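You operate a simulated robot arm through the tools that you are given. There is no shell and no other tool.

The job below is to be done with a simulated robot arm. You get a single attempt, and the scene is never put back.

JOB
Wipe the demagnetiser's plate, the two-hole plate and the spilt oil.
Fine: switch the demagnetiser off before you wipe its plate; use the rag and put it back; blanks, pegs and the knob stay as they are. What is to be rubbed or washed off counts as gone when no trace of it is left.

The check looks at the end state, three seconds after you hand in, the way a careful person would. Anything else that was tipped, shoved, dropped, spilled or broken makes it a failure.

ROBOT AND FRAMES
A 7-joint arm with a two-finger parallel gripper, fixed in place. Base frame: the origin is at the foot of the arm, x ahead of it, y to its left, z up. Readings come in cm, rad, newtons and seconds.
With the tool pointing down near the work surface it reaches from about 44 to 92 cm from the base axis. Its first joint turns from -2.496 to 2.496 rad. Payload 3 kg.
The tool frame sits at the grasp point between the pads (the TCP): z along the fingers, y along the line on which they close. The tips reach 3 cm beyond it. The gripper opens to 9.4 cm. The fingers are 2.8 cm wide and 1 cm thick; the gripper's body (5 by 9.6 cm) begins 5.5 cm behind the TCP.
Orientation is that of the tool frame in the base frame, as a unit quaternion [x, y, z, w]. With the fingers straight down and closing along the base's y, the tool's x points along the base's -x, its y along +y and its z along -z.

CONTROLS
- The arm moves only by the tool servo_tool. Its argument "series" is a list of rows, each a list of 2 entries, a list of its own where there are three numbers: the shift along the base's x, y, z in cm, then the turn, a rotation vector about the base's x, y, z in rad. In form: [[[dx, dy, dz], [ax, ay, az]], ...]. A call has 1 to 20 rows; each row is the pose to reach, as a shift and turn from the pose commanded when the call began. "fingers" is the closure, from 0 (fully open) to 1 (shut), set as the call begins (left out, the last holds). Rows are played at 5 a second. More than 5 cm and 0.15 rad between two rows, or a gripper value outside its range, and nothing of the call is played. Where a pose cannot be reached the arm comes as near as it can. A force on the tool above 50 N (or 10 N above the force at the start of the call, whichever is more), or a blocked arm, ends the call early, and 0.2 s more pass. The fingers move at their own pace (about 7.2 cm/s each) and stop on an object; they squeeze with about 34 N. The grip force told is the motor's: it shows also when the fingers shut on nothing. Time passes only in rows, and 0.2 s behind the last, so rows that repeat a pose let the fingers close. The reply holds the time, the measured pose of the TCP, the force on the tool along the base axes, the opening and the grip force, in the units named above and with some noise, with the torque about the TCP (base axes, N m) and any sound that the robot's microphone picked up.
- Cameras (640 x 400 px; columns grow to the right, rows downward): "scene" is fixed at [21.96, 64.9, 152.58]; the picture's right is [-0.41, -0.91, 0.00], its down [-0.77, 0.34, -0.54] and it looks along [0.49, -0.22, -0.84] (base axes); focal length 329 px, centre (320, 200). "wrist" rides on the gripper at [7.6, 1.4, -10.3] in the tool frame; the picture's right is [-0.18, 0.98, 0.00], its down [-0.75, -0.14, -0.64] and it looks along [-0.63, -0.12, 0.77] (tool axes); focal length 243 px, centre (320, 200). There is no depth. A picture from a camera that has moved, and an enlarged one, comes with that camera's place and axes in the base frame and with its lens.
- snapshot(camera): a new picture of that camera. The clock stands still meanwhile.
- zoom(camera, box): a new picture of the part [left, top, right, bottom] of that camera's present view, enlarged. The clock stands still meanwhile.
- job_done(): hands the job in; it is judged then, once.

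Places have to be worked out from the pictures, the camera data and where the tool is seen. Open the gripper and draw the arm clear of the work before you hand the job in, unless the task says otherwise.

The tools are called after "Request:" as a command line: name --argument value ..., lists and objects as JSON in quotes. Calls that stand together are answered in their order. servo_tool: Moves the arm, as the interface text tells. Its arguments: {"type":"object","properties":{"series":{"type":"array","items":{"type":"array"}},"fingers":{"type":"number"}},"required":["series"]} The other tools are called the same way: snapshot (camera) takes a picture; zoom (camera, box) takes an enlarged picture of a part of a camera's view; job_done () hands the job in.

At the start:

```text
clock: 0.0
tcp_pos: [40.0, 36.21, 110.36]
ee_rot: [0.0, 1.0, 0.0, 0.0]
contact_force: [-0.5, -0.2, 0.7]
moment: [0.0, -0.02, 0.05]
finger_gap: 9.39
gripper_force: 0.0
```

scene: 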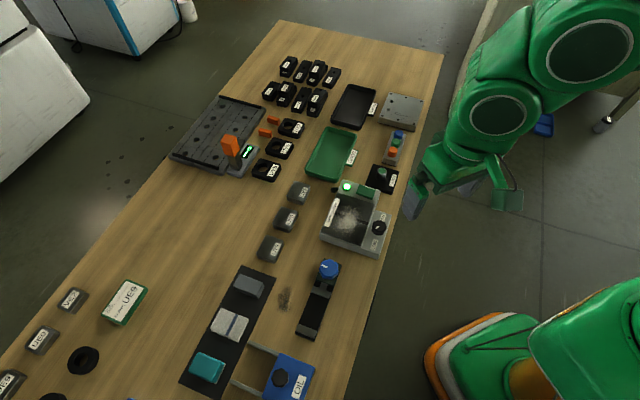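
wrist: 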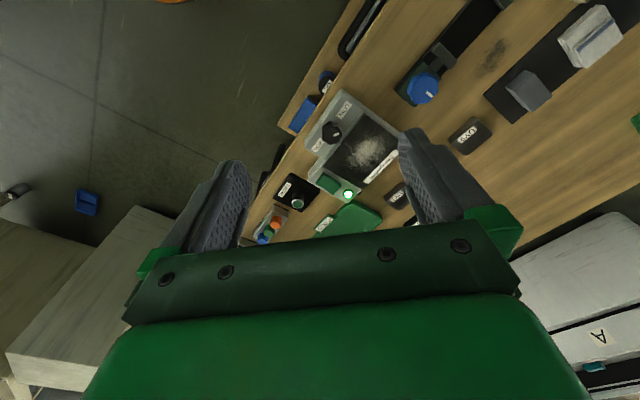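

I'll begin by looking closely at the scene before moving anything.

Request:
zoom --camera "scene" --box '[300, 160, 420, 260]'

Request:
zoom --camera "scene" --box '[170, 240, 350, 400]'

Request:
zoom --camera "scene" --box '[320, 70, 440, 200]'

Request:
zoom --camera "scene" --box '[160, 40, 350, 190]'

```text
4.00 times, centred on (360, 210) of scene
camera zoom: at [21.96, 64.9, 152.58], right [-0.41, -0.91, 0.0], down [-0.77, 0.34, -0.54], along [0.49, -0.22, -0.84], focal length 1316 px, centre (160, 160)
```

zoom: 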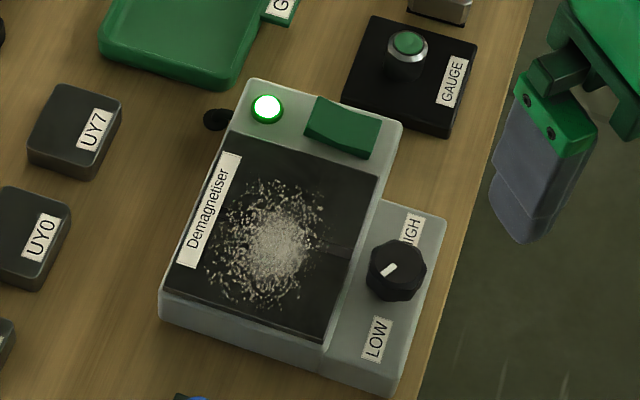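

```text
2.50 times, centred on (260, 320) of scene
camera zoom: at [21.96, 64.9, 152.58], right [-0.41, -0.91, 0.0], down [-0.77, 0.34, -0.54], along [0.49, -0.22, -0.84], focal length 823 px, centre (470, -100)
```

zoom: 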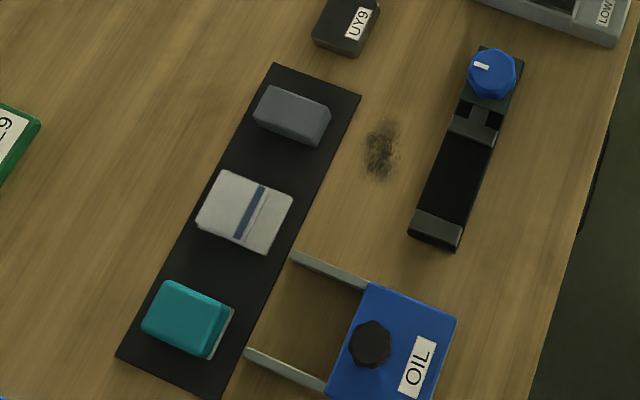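

```text
3.08 times, centred on (380, 135) of scene
camera zoom: at [21.96, 64.9, 152.58], right [-0.41, -0.91, 0.0], down [-0.77, 0.34, -0.54], along [0.49, -0.22, -0.84], focal length 1013 px, centre (135, 400)
```

zoom: 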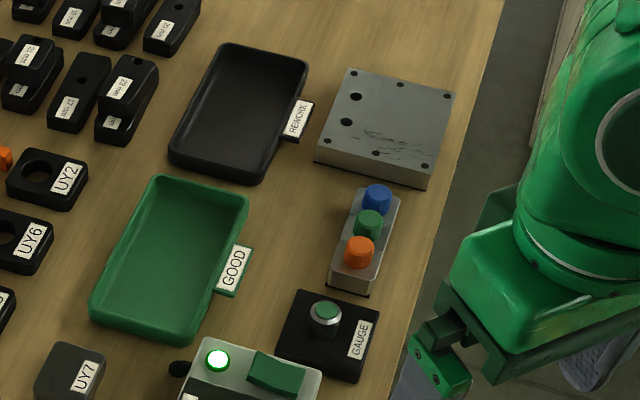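

```text
2.67 times, centred on (255, 115) of scene
camera zoom: at [21.96, 64.9, 152.58], right [-0.41, -0.91, 0.0], down [-0.77, 0.34, -0.54], along [0.49, -0.22, -0.84], focal length 878 px, centre (493, 427)
```

zoom: 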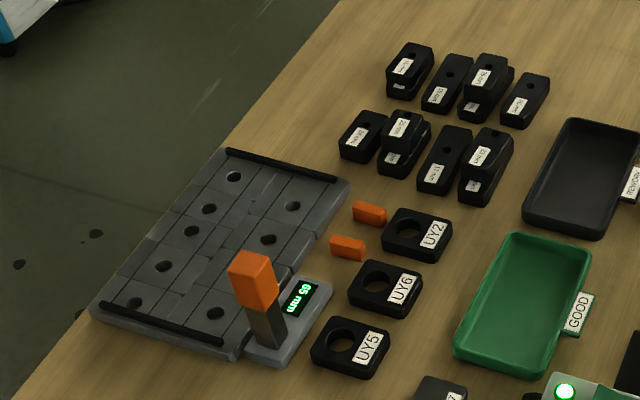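

The demagnetiser's lamp is lit, filings sit on its plate, the grey plate with two large holes carries a smear, and the oil spot is near the mat with the rag. Triangulating the lamp and oil between both cameras puts the table at about z≈76; I move over the demagnetiser for a closer look.

Request:
servo_tool --series '[[[4, 0.5, -2.5], [0, 0, 0]], [[8, 1, -5], [0, 0, 0]], [[12, 1.5, -8], [0, 0, 0]], [[15, 2, -11], [0, 0, 0]], [[16, 2, -13], [0, 0, 0]]]' --fingers 0

Request:
snapshot --camera "wrist"

Request:
snapshot --camera "scene"

```text
refused: row 3 steps farther than a row can; nothing moved
```

```text
taken
camera wrist: at [32.42, 37.71, 120.66], right [0.18, 0.98, 0.0], down [0.75, -0.14, 0.64], along [0.63, -0.12, -0.77], focal length 243 px, centre (320, 200)
```

wrist: 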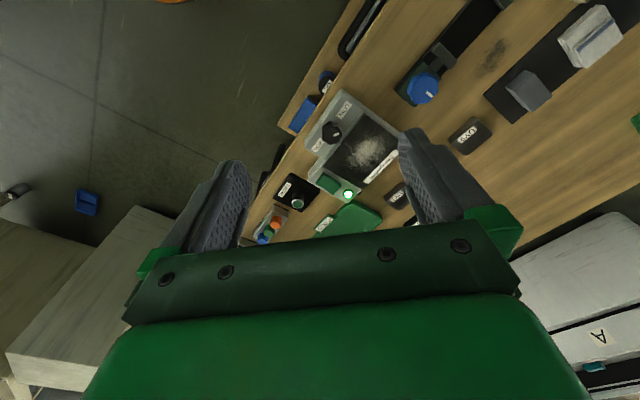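

```text
taken
```

scene: 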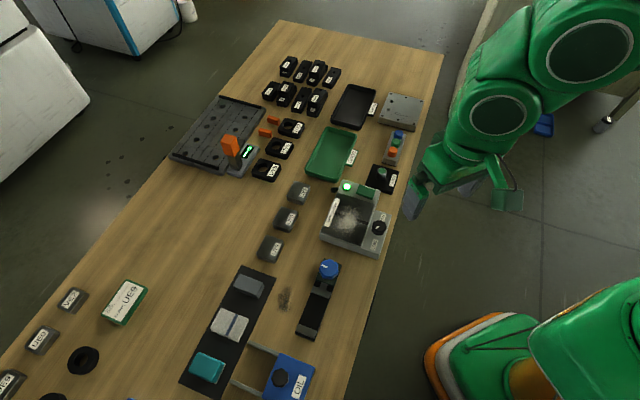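

The call was refused because one step was just over 5 cm, and nothing moved. I'll use smaller steps toward the demagnetiser.

Request:
servo_tool --series '[[[3, 0.5, -2], [0, 0, 0]], [[6, 0.8, -4.5], [0, 0, 0]], [[9, 1.2, -7], [0, 0, 0]], [[12, 1.5, -9.5], [0, 0, 0]], [[14.5, 2, -12], [0, 0, 0]], [[16, 2, -13], [0, 0, 0]]]' --fingers 0

Request:
snapshot --camera "wrist"

Request:
snapshot --camera "scene"

```text
clock: 1.4
tcp_pos: [55.99, 38.44, 97.47]
ee_rot: [0.0, 1.0, 0.001, 0.001]
contact_force: [-0.9, 0.4, -0.3]
moment: [0.0, 0.0, -0.01]
finger_gap: 9.37
gripper_force: 0.0
```

```text
taken
camera wrist: at [48.37, 39.69, 107.69], right [0.18, 0.98, 0.0], down [0.75, -0.14, 0.64], along [0.63, -0.12, -0.77], focal length 243 px, centre (320, 200)
```

wrist: 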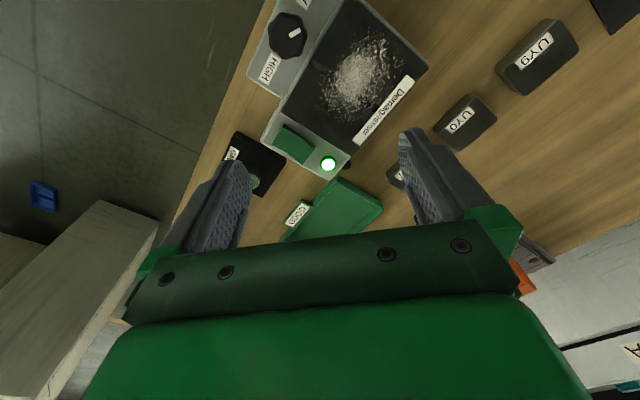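

```text
taken
```

scene: 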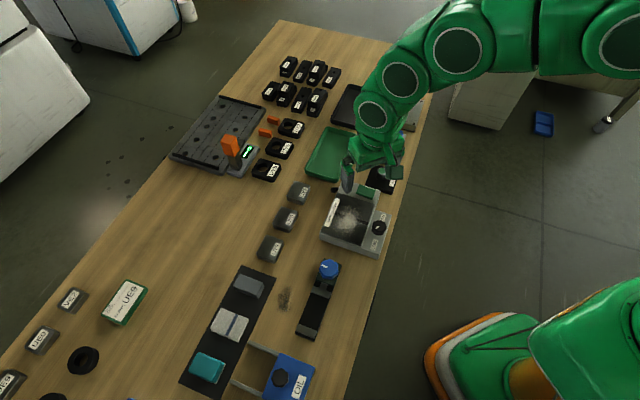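

The lamp places at about (65.5, 37.5, 79.4) and the rocker at about (61.5, 33.7, 80), consistent between both cameras. I zoom in on the rocker to see how it tilts.

Request:
zoom --camera "wrist" --box '[250, 110, 360, 190]'

Request:
zoom --camera "wrist" --box '[240, 0, 440, 180]'

Request:
zoom --camera "scene" --box '[330, 170, 390, 210]'

```text
5.00 times, centred on (305, 150) of wrist
camera zoom: at [48.37, 39.69, 107.69], right [0.18, 0.98, 0.0], down [0.75, -0.14, 0.64], along [0.63, -0.12, -0.77], focal length 1213 px, centre (395, 450)
```

zoom: 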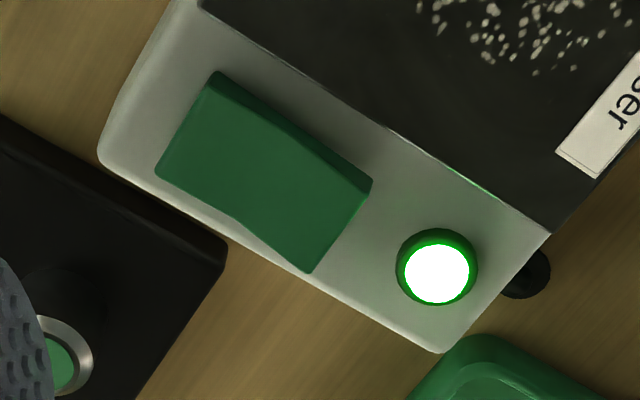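

```text
2.22 times, centred on (340, 90) of wrist
camera zoom: at [48.37, 39.69, 107.69], right [0.18, 0.98, 0.0], down [0.75, -0.14, 0.64], along [0.63, -0.12, -0.77], focal length 539 px, centre (276, 444)
```

zoom: 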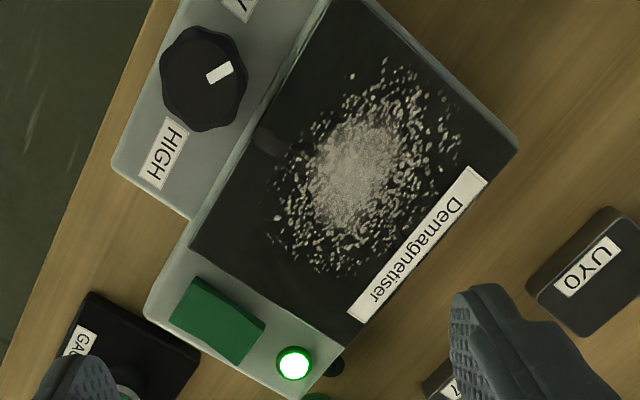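

```text
10.00 times, centred on (360, 190) of scene
camera zoom: at [21.96, 64.9, 152.58], right [-0.41, -0.91, 0.0], down [-0.77, 0.34, -0.54], along [0.49, -0.22, -0.84], focal length 3291 px, centre (-80, 300)
```

zoom: 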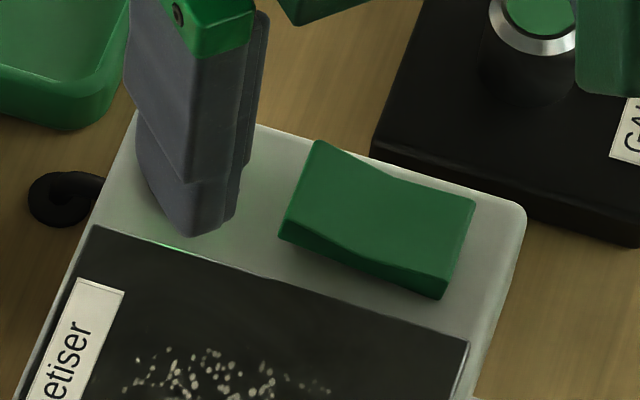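

The rocker is V-shaped: the half nearest the lamp is raised and the far half lies level, so pressing the lamp-side half (about (62.3, 34.8)) should switch it off. I close the fingers, turn the tool -45° to line up with the table, and hover above that half.

Request:
servo_tool --series '[[[1, -0.5, 0], [0, 0, -0.131]], [[2, -1, 0], [0, 0, -0.262]], [[3, -1.5, 0], [0, 0, -0.393]], [[4, -2.2, 0], [0, 0, -0.524]], [[5.2, -2.9, 0], [0, 0, -0.654]], [[6.4, -3.5, -1], [0, 0, -0.785]], [[6.4, -3.5, -4], [0, 0, -0.785]], [[6.4, -3.5, -7], [0, 0, -0.785]], [[6.4, -3.5, -7], [0, 0, -0.785]]]' --fingers 1

Request:
snapshot --camera "wrist"

Request:
zoom --camera "scene" --box '[310, 130, 430, 250]'

```text
clock: 3.4
tcp_pos: [62.51, 35.05, 90.31]
ee_rot: [0.383, 0.924, -0.001, 0.0]
contact_force: [-0.2, -1.0, -0.8]
moment: [0.01, 0.0, 0.01]
finger_gap: 0.0
gripper_force: 33.0
```

```text
taken
camera wrist: at [58.05, 41.26, 100.59], right [0.82, 0.57, 0.0], down [0.43, -0.63, 0.64], along [0.36, -0.53, -0.77], focal length 243 px, centre (320, 200)
```

wrist: 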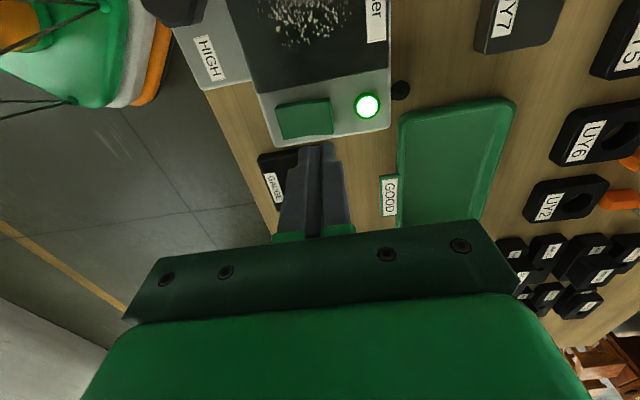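

```text
3.33 times, centred on (370, 190) of scene
camera zoom: at [21.96, 64.9, 152.58], right [-0.41, -0.91, 0.0], down [-0.77, 0.34, -0.54], along [0.49, -0.22, -0.84], focal length 1097 px, centre (153, 233)
```

zoom: 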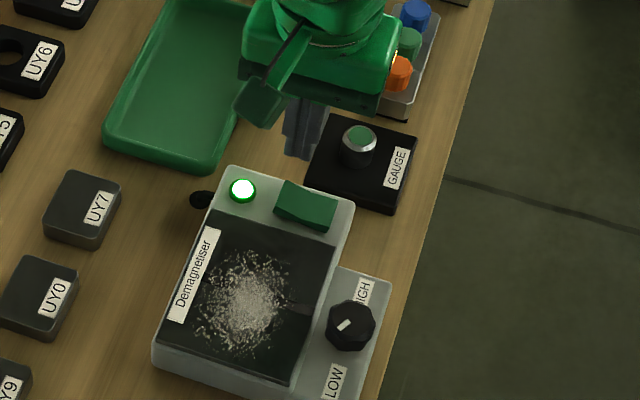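

The point below the tips projects to pixel (320,116), which is the centre of the lamp-side half of the rocker. I lower straight down in small steps and read the force.

Request:
servo_tool --series '[[[0, 0, -2], [0, 0, 0]], [[0, 0, -4], [0, 0, 0]], [[0, 0, -5], [0, 0, 0]], [[0, 0, -5.5], [0, 0, 0]], [[0, 0, -6], [0, 0, 0]]]' --fingers 1

Request:
snapshot --camera "wrist"

```text
clock: 4.6
tcp_pos: [62.52, 35.07, 84.4]
ee_rot: [0.383, 0.924, 0.0, 0.0]
contact_force: [0.9, -0.1, 1.6]
moment: [0.07, -0.03, 0.0]
finger_gap: 0.0
gripper_force: 33.1
```

```text
taken
camera wrist: at [58.02, 41.24, 94.68], right [0.82, 0.57, 0.0], down [0.43, -0.63, 0.64], along [0.36, -0.53, -0.77], focal length 243 px, centre (320, 200)
```

wrist: 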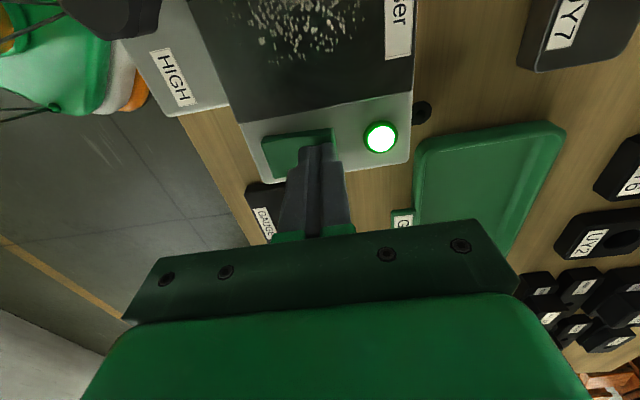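

The tips are just touching the lamp-side half (force about 1.6 N). I press on in small steps.

Request:
servo_tool --series '[[[0, 0, -0.3], [0, 0, 0]], [[0, 0, -0.6], [0, 0, 0]], [[0, 0, -0.9], [0, 0, 0]], [[0, 0, -1.2], [0, 0, 0]]]' --fingers 1

Request:
snapshot --camera "wrist"

```text
clock: 5.3
tcp_pos: [62.53, 35.04, 84.13]
ee_rot: [0.381, 0.924, 0.002, 0.001]
contact_force: [-11.3, -6.3, 23.3]
moment: [-0.35, 0.5, -0.02]
finger_gap: 0.01
gripper_force: 32.9
heard: click
stopped in row 3: the force on the tool passed its limit at 60 N (the readings are from after the stop); the commanded pose is now the measured one
```

```text
taken
camera wrist: at [58.05, 41.28, 94.39], right [0.82, 0.57, 0.0], down [0.43, -0.63, 0.64], along [0.37, -0.53, -0.77], focal length 243 px, centre (320, 200)
```

wrist: 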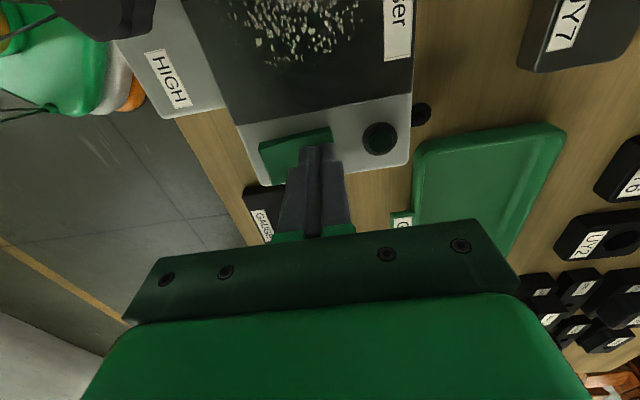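

A click was heard and the lamp is dark: the demagnetiser is off. I lift straight up and check the result.

Request:
servo_tool --series '[[[0, 0, 2], [0, 0, 0]], [[0, 0, 6], [0, 0, 0]], [[0, 0, 10], [0, 0, 0]], [[0, 0, 14], [0, 0, 0]], [[-2, 4, 15], [0, 0, 0]], [[-4, 8, 15], [0, 0, 0]], [[-6, 12, 15], [0, 0, 0]], [[-8, 16, 15], [0, 0, 0]], [[-10, 20, 15], [0, 0, 0]], [[-12, 24, 15], [0, 0, 0]], [[-14, 28, 15], [0, 0, 0]], [[-16, 32, 15], [0, 0, 0]], [[-17.5, 36, 15], [0, 0, 0]], [[-18, 39, 15], [0, 0, 0]]]' --fingers 1

Request:
snapshot --camera "scene"

Request:
snapshot --camera "wrist"

Request:
zoom --camera "scene" --box '[310, 160, 410, 260]'

```text
clock: 8.3
tcp_pos: [44.77, 73.81, 99.0]
ee_rot: [0.383, 0.924, 0.002, 0.002]
contact_force: [-0.3, -0.4, 2.0]
moment: [0.04, 0.05, -0.01]
finger_gap: 0.03
gripper_force: 33.1
```

```text
taken
```

scene: 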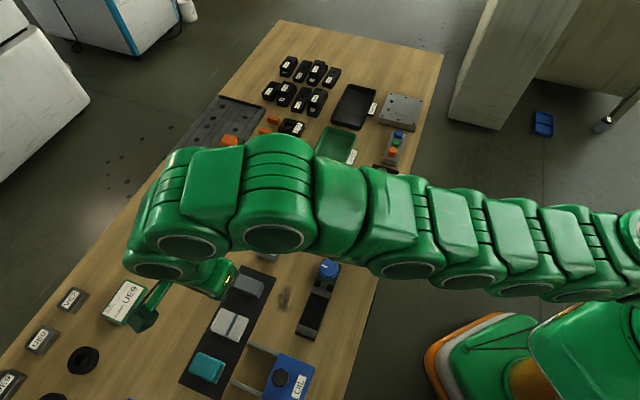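

```text
taken
camera wrist: at [40.26, 80.14, 109.28], right [0.83, 0.56, 0.0], down [0.43, -0.63, 0.64], along [0.37, -0.53, -0.77], focal length 243 px, centre (320, 200)
```

wrist: 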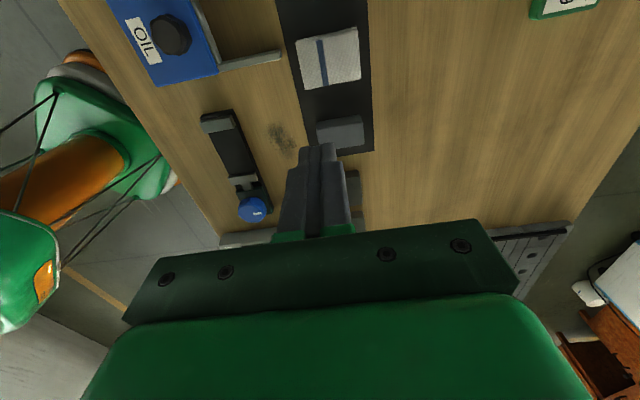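

```text
4.00 times, centred on (360, 210) of scene
camera zoom: at [21.96, 64.9, 152.58], right [-0.41, -0.91, 0.0], down [-0.77, 0.34, -0.54], along [0.49, -0.22, -0.84], focal length 1316 px, centre (160, 160)
```

zoom: 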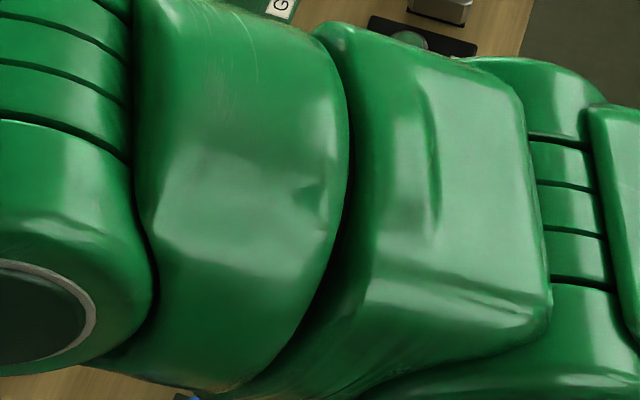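

The rag appears at about (44.3, 76.2), matching the scene estimate. I zoom in on it and the neighbouring items to judge size, height and orientation.

Request:
zoom --camera "wrist" --box '[260, 0, 400, 160]'

Request:
zoom --camera "scene" --box '[190, 260, 310, 400]'

```text
2.50 times, centred on (330, 80) of wrist
camera zoom: at [40.26, 80.14, 109.28], right [0.83, 0.56, 0.0], down [0.43, -0.63, 0.64], along [0.37, -0.53, -0.77], focal length 606 px, centre (295, 500)
```

zoom: 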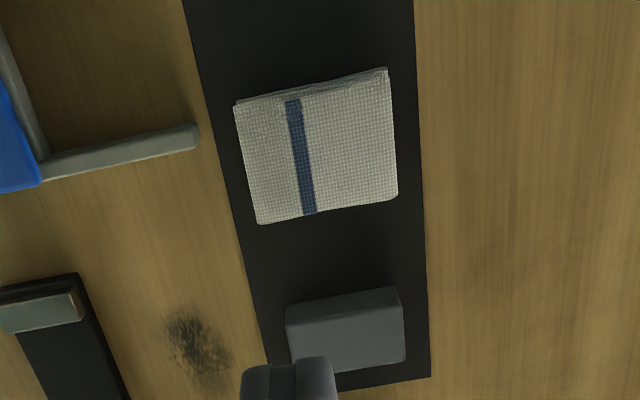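

```text
2.86 times, centred on (250, 330) of scene
camera zoom: at [21.96, 64.9, 152.58], right [-0.41, -0.91, 0.0], down [-0.77, 0.34, -0.54], along [0.49, -0.22, -0.84], focal length 940 px, centre (520, -171)
```

zoom: 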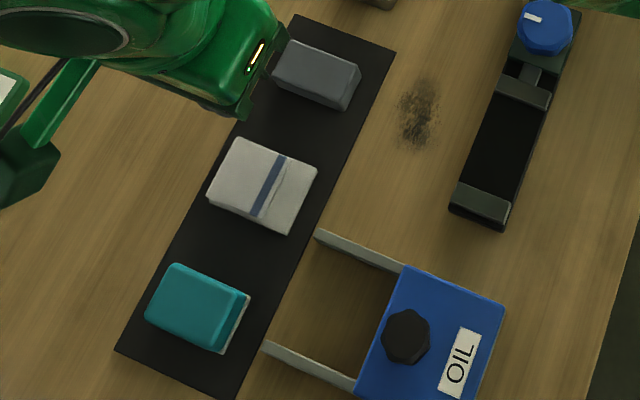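

The rag is about 7×5 cm, axis-aligned with the mat, centred near (44.6, 76.0) with its top near z≈77.5. I'll grasp it across its 5 cm side (closing along the mat), so I turn the tool +90° above it with the fingers partly open.

Request:
servo_tool --series '[[[0, 0.2, 0], [0, 0, 0.131]], [[0, 0.4, 0], [0, 0, 0.262]], [[0, 0.6, 0], [0, 0, 0.393]], [[0, 0.8, 0], [0, 0, 0.524]], [[0, 1.0, 0], [0, 0, 0.654]], [[0, 1.2, 0], [0, 0, 0.785]], [[0, 1.4, 0], [0, 0, 0.916]], [[0, 1.6, 0], [0, 0, 1.047]], [[0, 1.8, 0], [0, 0, 1.178]], [[0, 2.0, 0], [0, 0, 1.309]], [[0, 2.1, 0], [0, 0, 1.44]], [[0, 2.2, 0], [0, 0, 1.571]], [[0, 2.2, -3], [0, 0, 1.571]], [[0, 2.2, -6], [0, 0, 1.571]], [[0, 2.2, -8], [0, 0, 1.571]], [[0, 2.2, -8], [0, 0, 1.571]]]' --fingers 0.2

Request:
snapshot --camera "wrist"

Request:
snapshot --camera "scene"

```text
clock: 11.7
tcp_pos: [44.58, 76.17, 91.08]
ee_rot: [-0.384, 0.923, 0.001, 0.0]
contact_force: [-0.7, -0.5, -0.1]
moment: [0.01, 0.0, -0.02]
finger_gap: 7.52
gripper_force: 0.0
out of reach, approached as far as the arm can: row 5, 6, 7, 8, 9, 10, 11, 12, 13
```

```text
taken
camera wrist: at [38.16, 71.57, 101.24], right [-0.57, 0.82, 0.0], down [0.63, 0.43, 0.64], along [0.53, 0.37, -0.77], focal length 243 px, centre (320, 200)
```

wrist: 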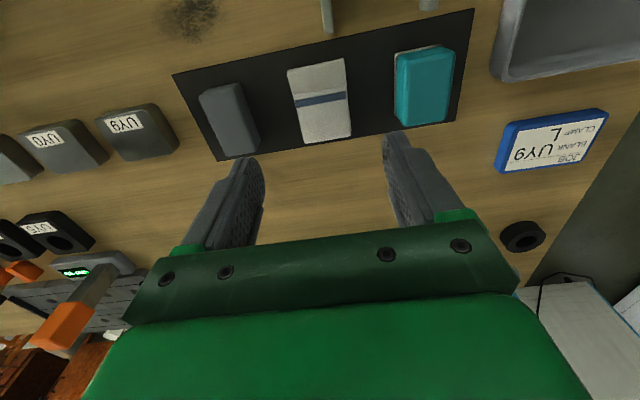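

```text
taken
```

scene: 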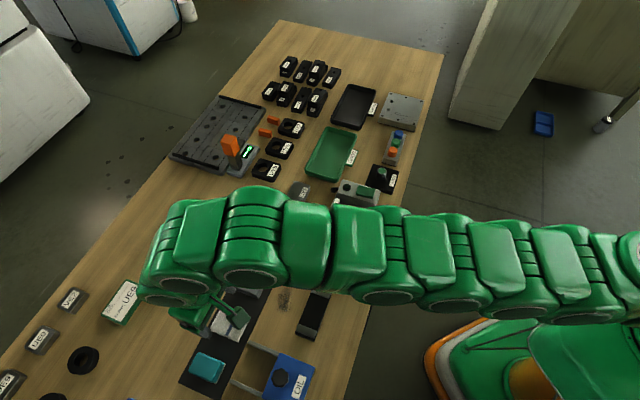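

The rag is centred under the TCP (pixel ≈(321,103), the predicted point below is (320,102)). I descend until the tips are just around the rag's top level and look again.

Request:
servo_tool --series '[[[0, 0, -2], [0, 0, 0]], [[0, 0, -4], [0, 0, 0]], [[0, 0, -6], [0, 0, 0]], [[0, 0, -8], [0, 0, 0]], [[0, 0, -9.5], [0, 0, 0]]]' --fingers 0.2

Request:
snapshot --camera "wrist"

Request:
zoom --camera "scene" --box '[170, 260, 310, 390]'

```text
clock: 12.9
tcp_pos: [44.52, 76.31, 81.64]
ee_rot: [-0.383, 0.924, 0.002, -0.001]
contact_force: [-0.5, 1.0, 0.0]
moment: [0.01, 0.01, -0.01]
finger_gap: 7.52
gripper_force: 0.0
```

```text
taken
camera wrist: at [38.12, 71.67, 91.9], right [-0.57, 0.82, 0.0], down [0.63, 0.43, 0.64], along [0.53, 0.37, -0.77], focal length 243 px, centre (320, 200)
```

wrist: 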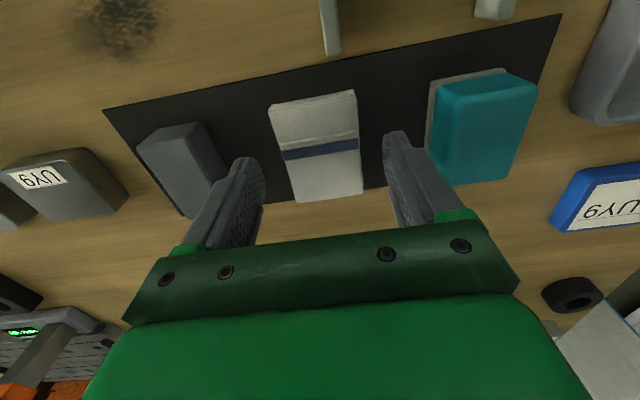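

```text
3.08 times, centred on (240, 325) of scene
camera zoom: at [21.96, 64.9, 152.58], right [-0.41, -0.91, 0.0], down [-0.77, 0.34, -0.54], along [0.49, -0.22, -0.84], focal length 1013 px, centre (566, -185)
```

zoom: 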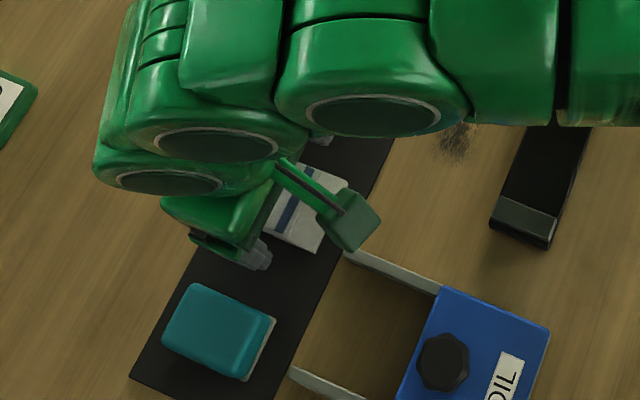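

The rag sits centred between the fingers. I descend further in small steps, feeling for the mat.

Request:
servo_tool --series '[[[0, 0, -0.6], [0, 0, 0]], [[0, 0, -1.2], [0, 0, 0]], [[0, 0, -1.5], [0, 0, 0]], [[0, 0, -1.7], [0, 0, 0]], [[0, 0, -1.9], [0, 0, 0]], [[0, 0, -2.0], [0, 0, 0]]]' --fingers 0.2

Request:
zoom --camera "wrist" --box '[220, 60, 420, 260]'

```text
clock: 14.3
tcp_pos: [44.56, 76.18, 79.57]
ee_rot: [-0.384, 0.923, 0.002, 0.001]
contact_force: [-0.7, -0.6, 0.4]
moment: [0.0, -0.02, -0.03]
finger_gap: 7.5
gripper_force: 0.1
```

```text
2.00 times, centred on (320, 160) of wrist
camera zoom: at [38.13, 71.69, 89.86], right [-0.57, 0.82, 0.0], down [0.63, 0.43, 0.64], along [0.53, 0.37, -0.77], focal length 485 px, centre (320, 280)
```

zoom: 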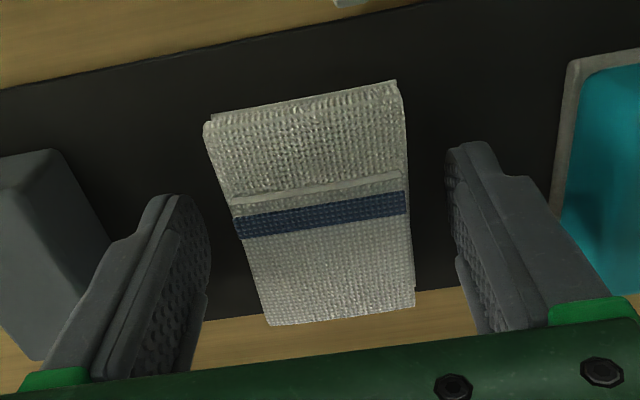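

No contact yet at tip height ≈76.6. I shift 0.3 cm to centre along the rag and keep feeling downward in fine steps.

Request:
servo_tool --series '[[[0.15, 0.15, 0], [0, 0, 0]], [[0.3, 0.3, 0], [0, 0, 0]], [[0.3, 0.3, -0.2], [0, 0, 0]], [[0.3, 0.3, -0.3], [0, 0, 0]], [[0.3, 0.3, -0.4], [0, 0, 0]]]' --fingers 0.2

```text
clock: 15.5
tcp_pos: [44.67, 76.53, 79.38]
ee_rot: [-0.383, 0.924, 0.003, 0.0]
contact_force: [-10.4, -11.7, 24.9]
moment: [-1.31, -0.27, -0.65]
finger_gap: 7.59
gripper_force: 0.9
```

One fingertip has touched the mat, so the mat is at about z≈76.4 (tips) – I raise by 0.7 cm so the tips sit ~0.5 cm above it, then close on the rag.

Request:
servo_tool --series '[[[0, 0, 0.4], [0, 0, 0]], [[0, 0, 0.7], [0, 0, 0]], [[0, 0, 0.7], [0, 0, 0]]]' --fingers 0.2

Request:
zoom --camera "wrist" --box '[220, 60, 420, 260]'

```text
clock: 16.3
tcp_pos: [44.93, 76.51, 79.79]
ee_rot: [-0.384, 0.923, 0.002, -0.001]
contact_force: [-0.3, -0.2, -0.6]
moment: [-0.03, 0.03, -0.02]
finger_gap: 7.52
gripper_force: 0.0
```

```text
2.00 times, centred on (320, 160) of wrist
camera zoom: at [38.42, 71.96, 90.03], right [-0.57, 0.82, 0.0], down [0.63, 0.43, 0.64], along [0.53, 0.37, -0.77], focal length 485 px, centre (320, 280)
```

zoom: 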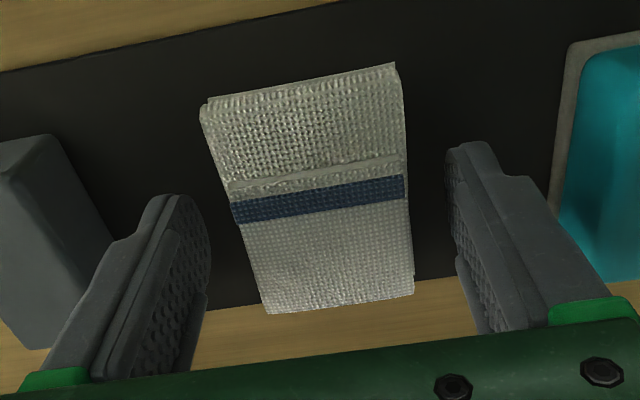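

The tool is free of the mat now. I close the fingers on the rag and wait for the grip to settle.

Request:
servo_tool --series '[[[0, 0, 0], [0, 0, 0]], [[0, 0, 0], [0, 0, 0]], [[0, 0, 0], [0, 0, 0]], [[0, 0, 0], [0, 0, 0]], [[0, 0, 0], [0, 0, 0]]]' --fingers 1

Request:
zoom --camera "wrist" --box '[220, 60, 420, 260]'

```text
clock: 17.5
tcp_pos: [44.9, 76.59, 79.82]
ee_rot: [-0.383, 0.924, 0.002, 0.0]
contact_force: [0.5, 0.0, -0.3]
moment: [-0.04, 0.0, -0.04]
finger_gap: 4.86
gripper_force: 34.1
```

```text
2.00 times, centred on (320, 160) of wrist
camera zoom: at [38.41, 71.97, 90.05], right [-0.57, 0.82, 0.0], down [0.63, 0.43, 0.64], along [0.53, 0.37, -0.77], focal length 485 px, centre (320, 280)
```

zoom: 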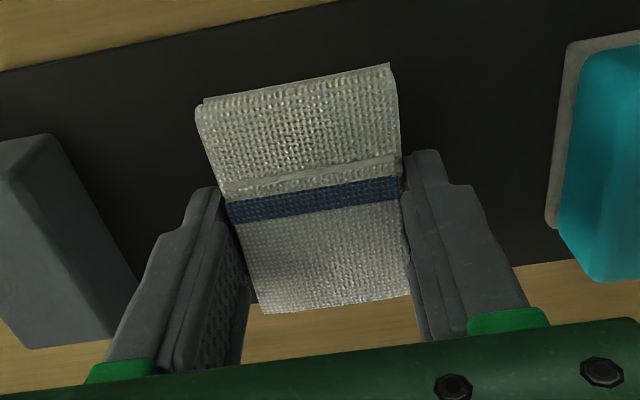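

The fingers closed to 4.86 cm on the rag with full grip. I record the grasp pose (≈44.9, 76.55, 79.8) for putting it back, and lift gently to check the hold.

Request:
servo_tool --series '[[[0, 0, 1], [0, 0, 0]], [[0, 0, 3], [0, 0, 0]], [[0, 0, 6], [0, 0, 0]], [[0, 0, 9], [0, 0, 0]], [[0, 0, 9], [0, 0, 0]]]' --fingers 1

Request:
snapshot --camera "wrist"

Request:
snapshot --camera "scene"

```text
clock: 18.7
tcp_pos: [44.62, 76.46, 89.01]
ee_rot: [-0.383, 0.924, 0.001, -0.001]
contact_force: [-0.9, 0.1, -0.3]
moment: [0.02, 0.01, -0.01]
finger_gap: 4.9
gripper_force: 34.4
```

```text
taken
camera wrist: at [38.32, 71.95, 99.24], right [-0.57, 0.82, 0.0], down [0.63, 0.43, 0.64], along [0.53, 0.37, -0.77], focal length 243 px, centre (320, 200)
```

wrist: 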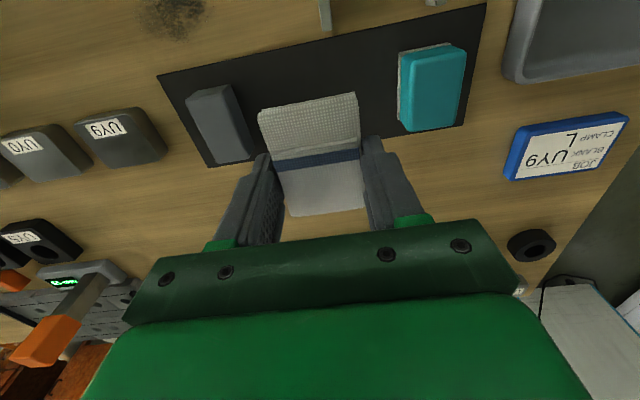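

```text
taken
```

scene: 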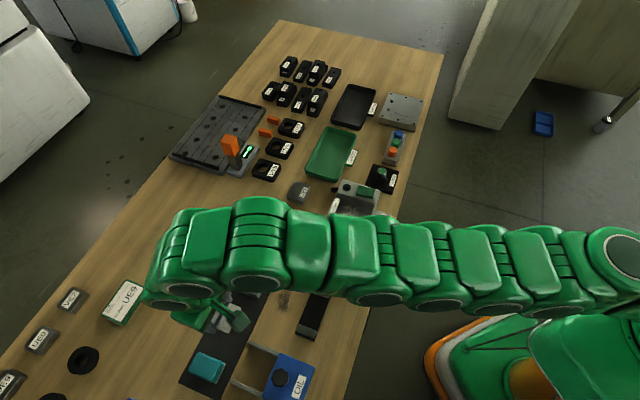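

The rag is held firmly. I carry it level at z≈89 to a spot above the filings on the demagnetiser plate, estimated centred at (55.8, 42.1).

Request:
servo_tool --series '[[[0.5, -2, 0], [0, 0, 0]], [[1.5, -6, 0], [0, 0, 0]], [[2.8, -10.3, 0], [0, 0, 0]], [[4.1, -14.6, 0], [0, 0, 0]], [[5.4, -18.9, 0], [0, 0, 0]], [[6.7, -23.2, 0], [0, 0, 0]], [[8, -27.5, 0], [0, 0, 0]], [[9.2, -31.5, 0], [0, 0, 0]], [[10, -34.5, 0], [0, 0, 0]], [[10.07, -35.28, 0], [0, 0, 0]]]' --fingers 1

Request:
snapshot --camera "wrist"

Request:
snapshot --camera "scene"

```text
clock: 20.9
tcp_pos: [54.8, 41.37, 88.83]
ee_rot: [-0.383, 0.924, 0.002, 0.0]
contact_force: [0.7, 0.9, 0.1]
moment: [-0.01, 0.03, 0.0]
finger_gap: 4.86
gripper_force: 33.7
```

```text
taken
camera wrist: at [48.5, 36.76, 99.16], right [-0.57, 0.82, 0.0], down [0.63, 0.43, 0.64], along [0.53, 0.37, -0.77], focal length 243 px, centre (320, 200)
```

wrist: 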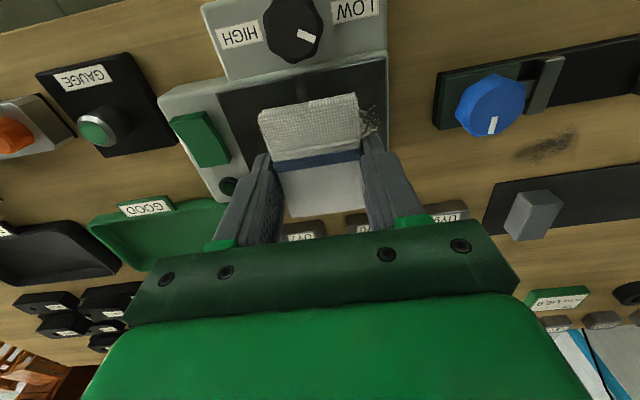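

```text
taken
```

scene: 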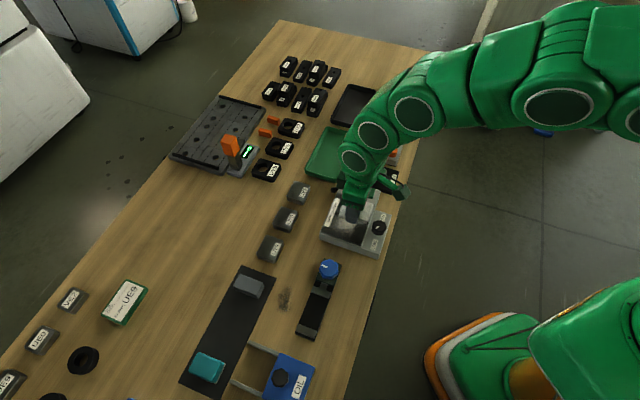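

The plate corners computed from this view agree with my earlier estimate, and the rag hovers over the middle of the plate clear of knob and rocker. I lower it toward the plate.

Request:
servo_tool --series '[[[0, 0, -2], [0, 0, 0]], [[0, 0, -4], [0, 0, 0]], [[0, 0, -5], [0, 0, 0]], [[0, 0, -5.4], [0, 0, 0]], [[0, 0, -5.6], [0, 0, 0]]]' --fingers 1

Request:
snapshot --camera "wrist"

```text
clock: 22.2
tcp_pos: [55.29, 41.48, 83.58]
ee_rot: [-0.384, 0.923, 0.004, 0.005]
contact_force: [1.2, 0.4, 4.2]
moment: [-0.07, 0.1, 0.0]
finger_gap: 4.87
gripper_force: 34.1
stopped in row 5: the force on the tool passed its limit at 52 N (the readings are from after the stop); the commanded pose is now the measured one
```

```text
taken
camera wrist: at [48.63, 36.91, 93.83], right [-0.57, 0.82, 0.01], down [0.63, 0.43, 0.65], along [0.53, 0.37, -0.76], focal length 243 px, centre (320, 200)
```

wrist: 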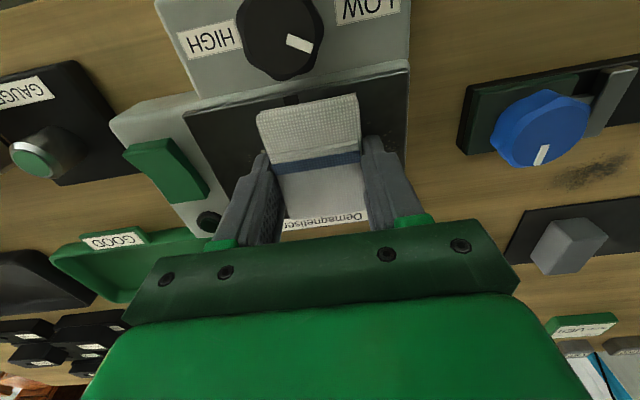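

The rag met the plate at TCP z≈83.5 (plate about z≈80.1), and the contact is now light (4 N). I wipe along the plate's long axis with slight downward pressure, staying clear of the rocker and knob.

Request:
servo_tool --series '[[[-0.21, -0.21, -0.08], [0, 0, 0]], [[-1.2, 0.78, -0.1], [0, 0, 0]], [[-2.19, 1.77, -0.1], [0, 0, 0]], [[-3.25, 2.83, -0.1], [0, 0, 0]], [[-2.19, 1.77, -0.1], [0, 0, 0]], [[-1.2, 0.78, -0.1], [0, 0, 0]], [[-0.21, -0.21, -0.1], [0, 0, 0]], [[0.71, -1.13, -0.1], [0, 0, 0]], [[1.63, -2.05, -0.1], [0, 0, 0]], [[2.41, -2.83, -0.1], [0, 0, 0]], [[1.63, -2.05, -0.1], [0, 0, 0]], [[0.71, -1.13, -0.1], [0, 0, 0]], [[-0.21, -0.21, -0.1], [0, 0, 0]]]' --fingers 1

Request:
snapshot --camera "wrist"

Request:
zoom --camera "scene" --box '[310, 160, 410, 260]'

```text
clock: 24.5
tcp_pos: [57.37, 39.11, 83.64]
ee_rot: [-0.384, 0.924, 0.002, 0.005]
contact_force: [-0.4, 0.6, 2.7]
moment: [-0.04, 0.08, 0.0]
finger_gap: 4.88
gripper_force: 33.7
stopped in row 11: the force on the tool passed its limit at 52 N (the readings are from after the stop); the commanded pose is now the measured one
```

```text
taken
camera wrist: at [50.83, 34.4, 93.79], right [-0.57, 0.82, 0.0], down [0.63, 0.43, 0.65], along [0.54, 0.37, -0.76], focal length 243 px, centre (320, 200)
```

wrist: 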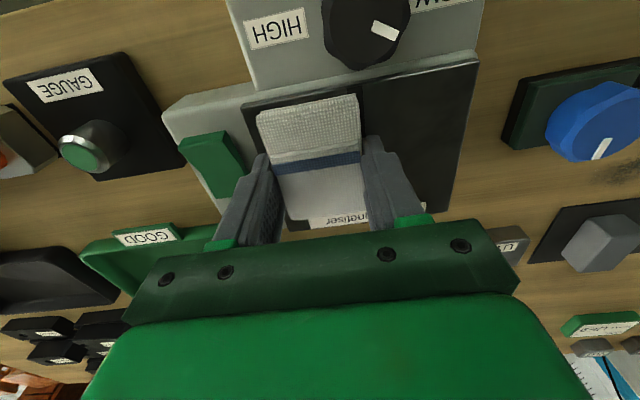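

```text
4.00 times, centred on (360, 210) of scene
camera zoom: at [21.96, 64.9, 152.58], right [-0.41, -0.91, 0.0], down [-0.77, 0.34, -0.54], along [0.49, -0.22, -0.84], focal length 1316 px, centre (160, 160)
```

zoom: 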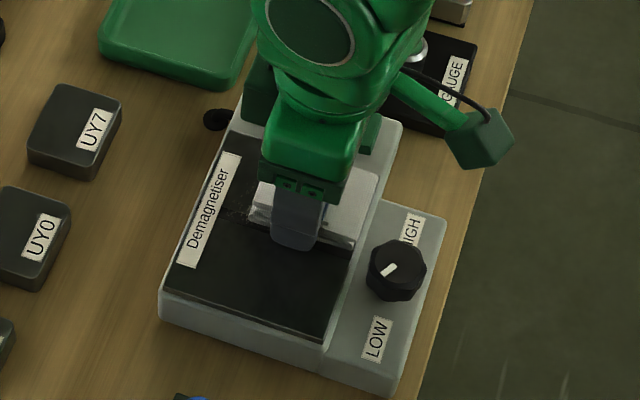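

Filings are gone where the rag passed, but the press was a bit hard (stopped at 52 N). I ease off slightly, correct the small tilt, and shift sideways toward the label side with a few short rows to read the force.

Request:
servo_tool --series '[[[0.4, 0.4, 0.02], [-0.0076, 0.0077, 0]], [[0.85, 0.85, 0.02], [-0.0076, 0.0077, 0]], [[1.27, 1.27, 0.02], [-0.0076, 0.0077, 0]], [[1.7, 1.7, 0.02], [-0.0076, 0.0077, 0]]]' --fingers 1

Request:
zoom --camera "scene" --box '[310, 160, 410, 260]'

```text
clock: 25.5
tcp_pos: [58.98, 40.68, 83.6]
ee_rot: [-0.382, 0.924, -0.001, 0.0]
contact_force: [-5.0, -5.5, 16.5]
moment: [0.24, -0.22, 0.02]
finger_gap: 4.85
gripper_force: 33.5
```

```text
4.00 times, centred on (360, 210) of scene
camera zoom: at [21.96, 64.9, 152.58], right [-0.41, -0.91, 0.0], down [-0.77, 0.34, -0.54], along [0.49, -0.22, -0.84], focal length 1316 px, centre (160, 160)
```

zoom: 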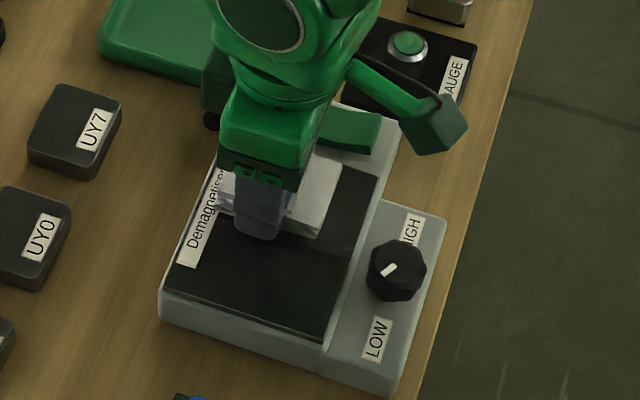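

Contact is now about 16 N normal, a good wiping pressure. I wipe along this label-side lane down to the far end of the plate and back.

Request:
servo_tool --series '[[[-0.85, 0.85, 0], [0, 0, 0]], [[-1.7, 1.7, 0], [0, 0, 0]], [[-2.55, 2.55, 0], [0, 0, 0]], [[-3.4, 3.4, 0], [0, 0, 0]], [[-4.25, 4.25, 0], [0, 0, 0]], [[-5.1, 5.1, 0], [0, 0, 0]], [[-5.5, 5.5, 0], [0, 0, 0]]]' --fingers 1

Request:
zoom --camera "scene" --box '[310, 160, 410, 260]'

Request:
snapshot --camera "wrist"

```text
clock: 27.1
tcp_pos: [53.48, 46.17, 83.77]
ee_rot: [-0.384, 0.924, 0.0, 0.0]
contact_force: [8.4, -9.0, 28.9]
moment: [-0.23, -0.57, -0.06]
finger_gap: 4.86
gripper_force: 34.6
```

```text
4.00 times, centred on (360, 210) of scene
camera zoom: at [21.96, 64.9, 152.58], right [-0.41, -0.91, 0.0], down [-0.77, 0.34, -0.54], along [0.49, -0.22, -0.84], focal length 1316 px, centre (160, 160)
```

zoom: 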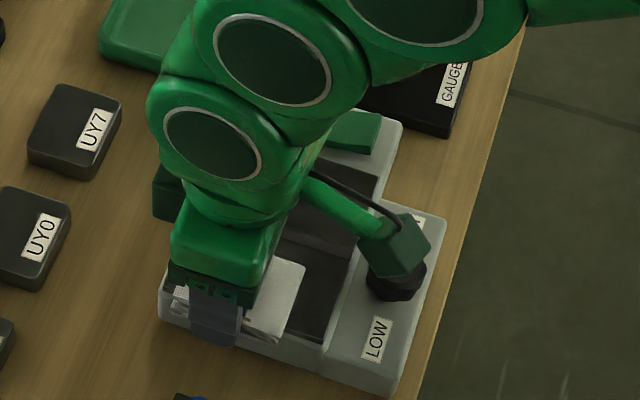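

```text
taken
camera wrist: at [47.05, 41.67, 93.85], right [-0.57, 0.82, 0.0], down [0.63, 0.43, 0.64], along [0.53, 0.36, -0.77], focal length 243 px, centre (320, 200)
```

wrist: 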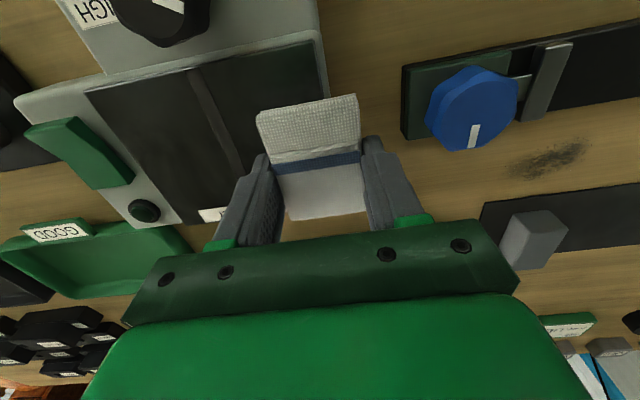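

Filings look gone so far; force is 29 N, so I ease by 0.05 cm and wipe back, then shift toward the knob side of the plate (staying short of the knob) and make another pass.

Request:
servo_tool --series '[[[0.83, -0.83, 0.04], [0, 0, 0]], [[1.66, -1.66, 0.05], [0, 0, 0]], [[2.49, -2.49, 0.05], [0, 0, 0]], [[3.32, -3.32, 0.05], [0, 0, 0]], [[4.15, -4.15, 0.05], [0, 0, 0]], [[4.98, -4.98, 0.05], [0, 0, 0]], [[5.6, -5.6, 0.05], [0, 0, 0]], [[4.9, -6.3, 0.05], [0, 0, 0]], [[4.2, -7.0, 0.05], [0, 0, 0]], [[3.62, -7.58, 0.05], [0, 0, 0]], [[2.8, -6.76, 0.05], [0, 0, 0]], [[1.98, -5.94, 0.05], [0, 0, 0]], [[1.16, -5.12, 0.05], [0, 0, 0]], [[0.34, -4.3, 0.05], [0, 0, 0]], [[-0.48, -3.48, 0.05], [0, 0, 0]], [[-1.3, -2.66, 0.05], [0, 0, 0]], [[-1.9, -2.06, 0.05], [0, 0, 0]]]' --fingers 1

Request:
zoom --camera "scene" --box '[310, 160, 410, 260]'

Request:
snapshot --camera "wrist"

```text
clock: 30.7
tcp_pos: [51.73, 44.2, 83.57]
ee_rot: [-0.384, 0.923, 0.0, 0.0]
contact_force: [0.3, -0.1, -0.1]
moment: [0.0, -0.02, -0.03]
finger_gap: 4.88
gripper_force: 34.4
```

```text
4.00 times, centred on (360, 210) of scene
camera zoom: at [21.96, 64.9, 152.58], right [-0.41, -0.91, 0.0], down [-0.77, 0.34, -0.54], along [0.49, -0.22, -0.84], focal length 1316 px, centre (160, 160)
```

zoom: 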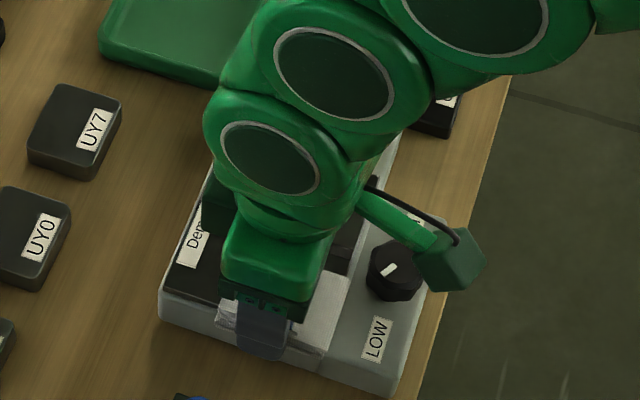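

```text
taken
camera wrist: at [45.2, 39.6, 93.89], right [-0.57, 0.82, 0.0], down [0.63, 0.43, 0.64], along [0.53, 0.36, -0.77], focal length 243 px, centre (320, 200)
```

wrist: 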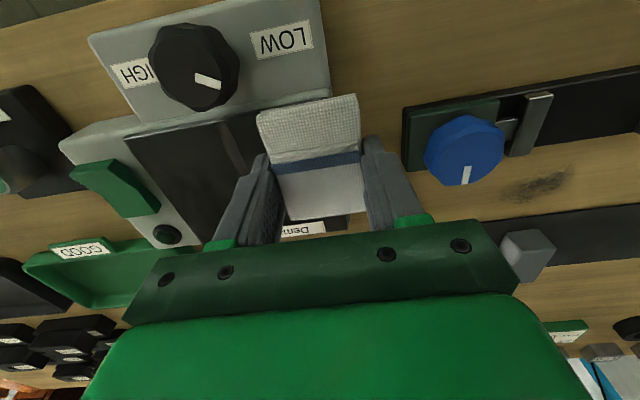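

The demagnetiser plate looks clean in the seen part, with contact lost at the very end of the last pass. I lift and carry the rag towards the two-hole plate so both cameras can inspect the demagnetiser plate and the next target.

Request:
servo_tool --series '[[[0, 0, 3], [0, 0, 0]], [[0, 0, 7], [0, 0, 0]], [[0.5, -0.5, 10], [0, 0, 0]], [[3, -3.5, 10], [0, 0, 0]], [[6, -7, 10], [0, 0, 0]], [[9, -10.5, 10], [0, 0, 0]], [[12, -14, 10], [0, 0, 0]], [[15, -17.5, 10], [0, 0, 0]], [[18, -21, 10], [0, 0, 0]], [[21, -24.5, 10], [0, 0, 0]], [[24, -28, 10], [0, 0, 0]]]' --fingers 1

Request:
zoom --camera "scene" --box '[310, 160, 410, 260]'

Request:
snapshot --camera "wrist"

Request:
snapshot --camera "scene"

```text
clock: 33.1
tcp_pos: [75.75, 16.3, 93.6]
ee_rot: [-0.383, 0.924, 0.0, 0.0]
contact_force: [0.5, 0.5, -0.5]
moment: [0.01, 0.02, 0.01]
finger_gap: 4.9
gripper_force: 34.2
```

```text
4.00 times, centred on (360, 210) of scene
camera zoom: at [21.96, 64.9, 152.58], right [-0.41, -0.91, 0.0], down [-0.77, 0.34, -0.54], along [0.49, -0.22, -0.84], focal length 1316 px, centre (160, 160)
```

zoom: 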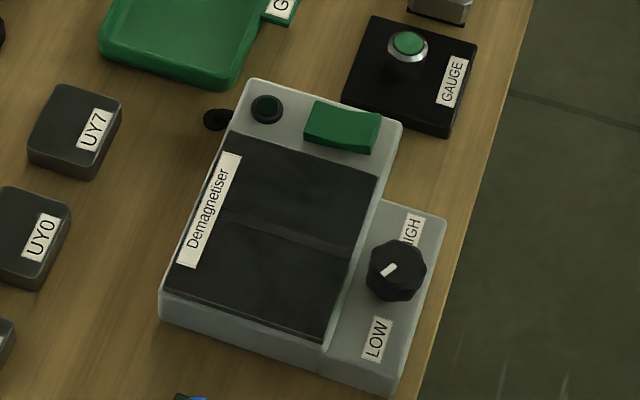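

```text
taken
camera wrist: at [69.33, 11.72, 103.85], right [-0.57, 0.82, 0.0], down [0.63, 0.43, 0.64], along [0.53, 0.36, -0.77], focal length 243 px, centre (320, 200)
```

wrist: 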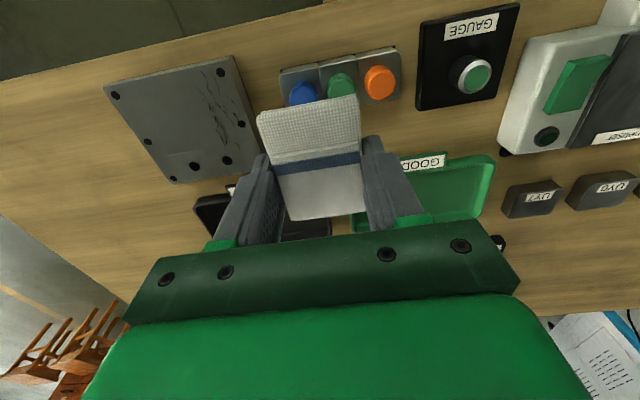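

```text
taken
```

scene: 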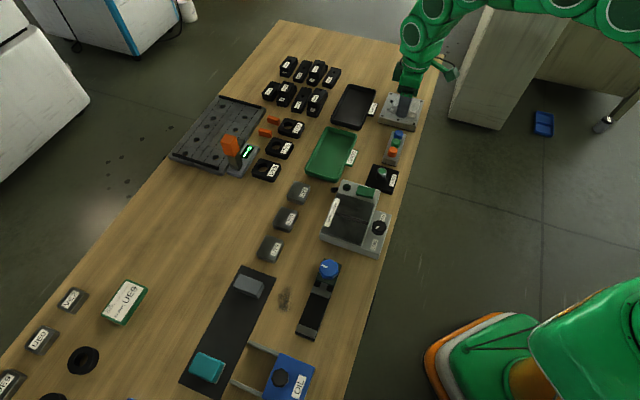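

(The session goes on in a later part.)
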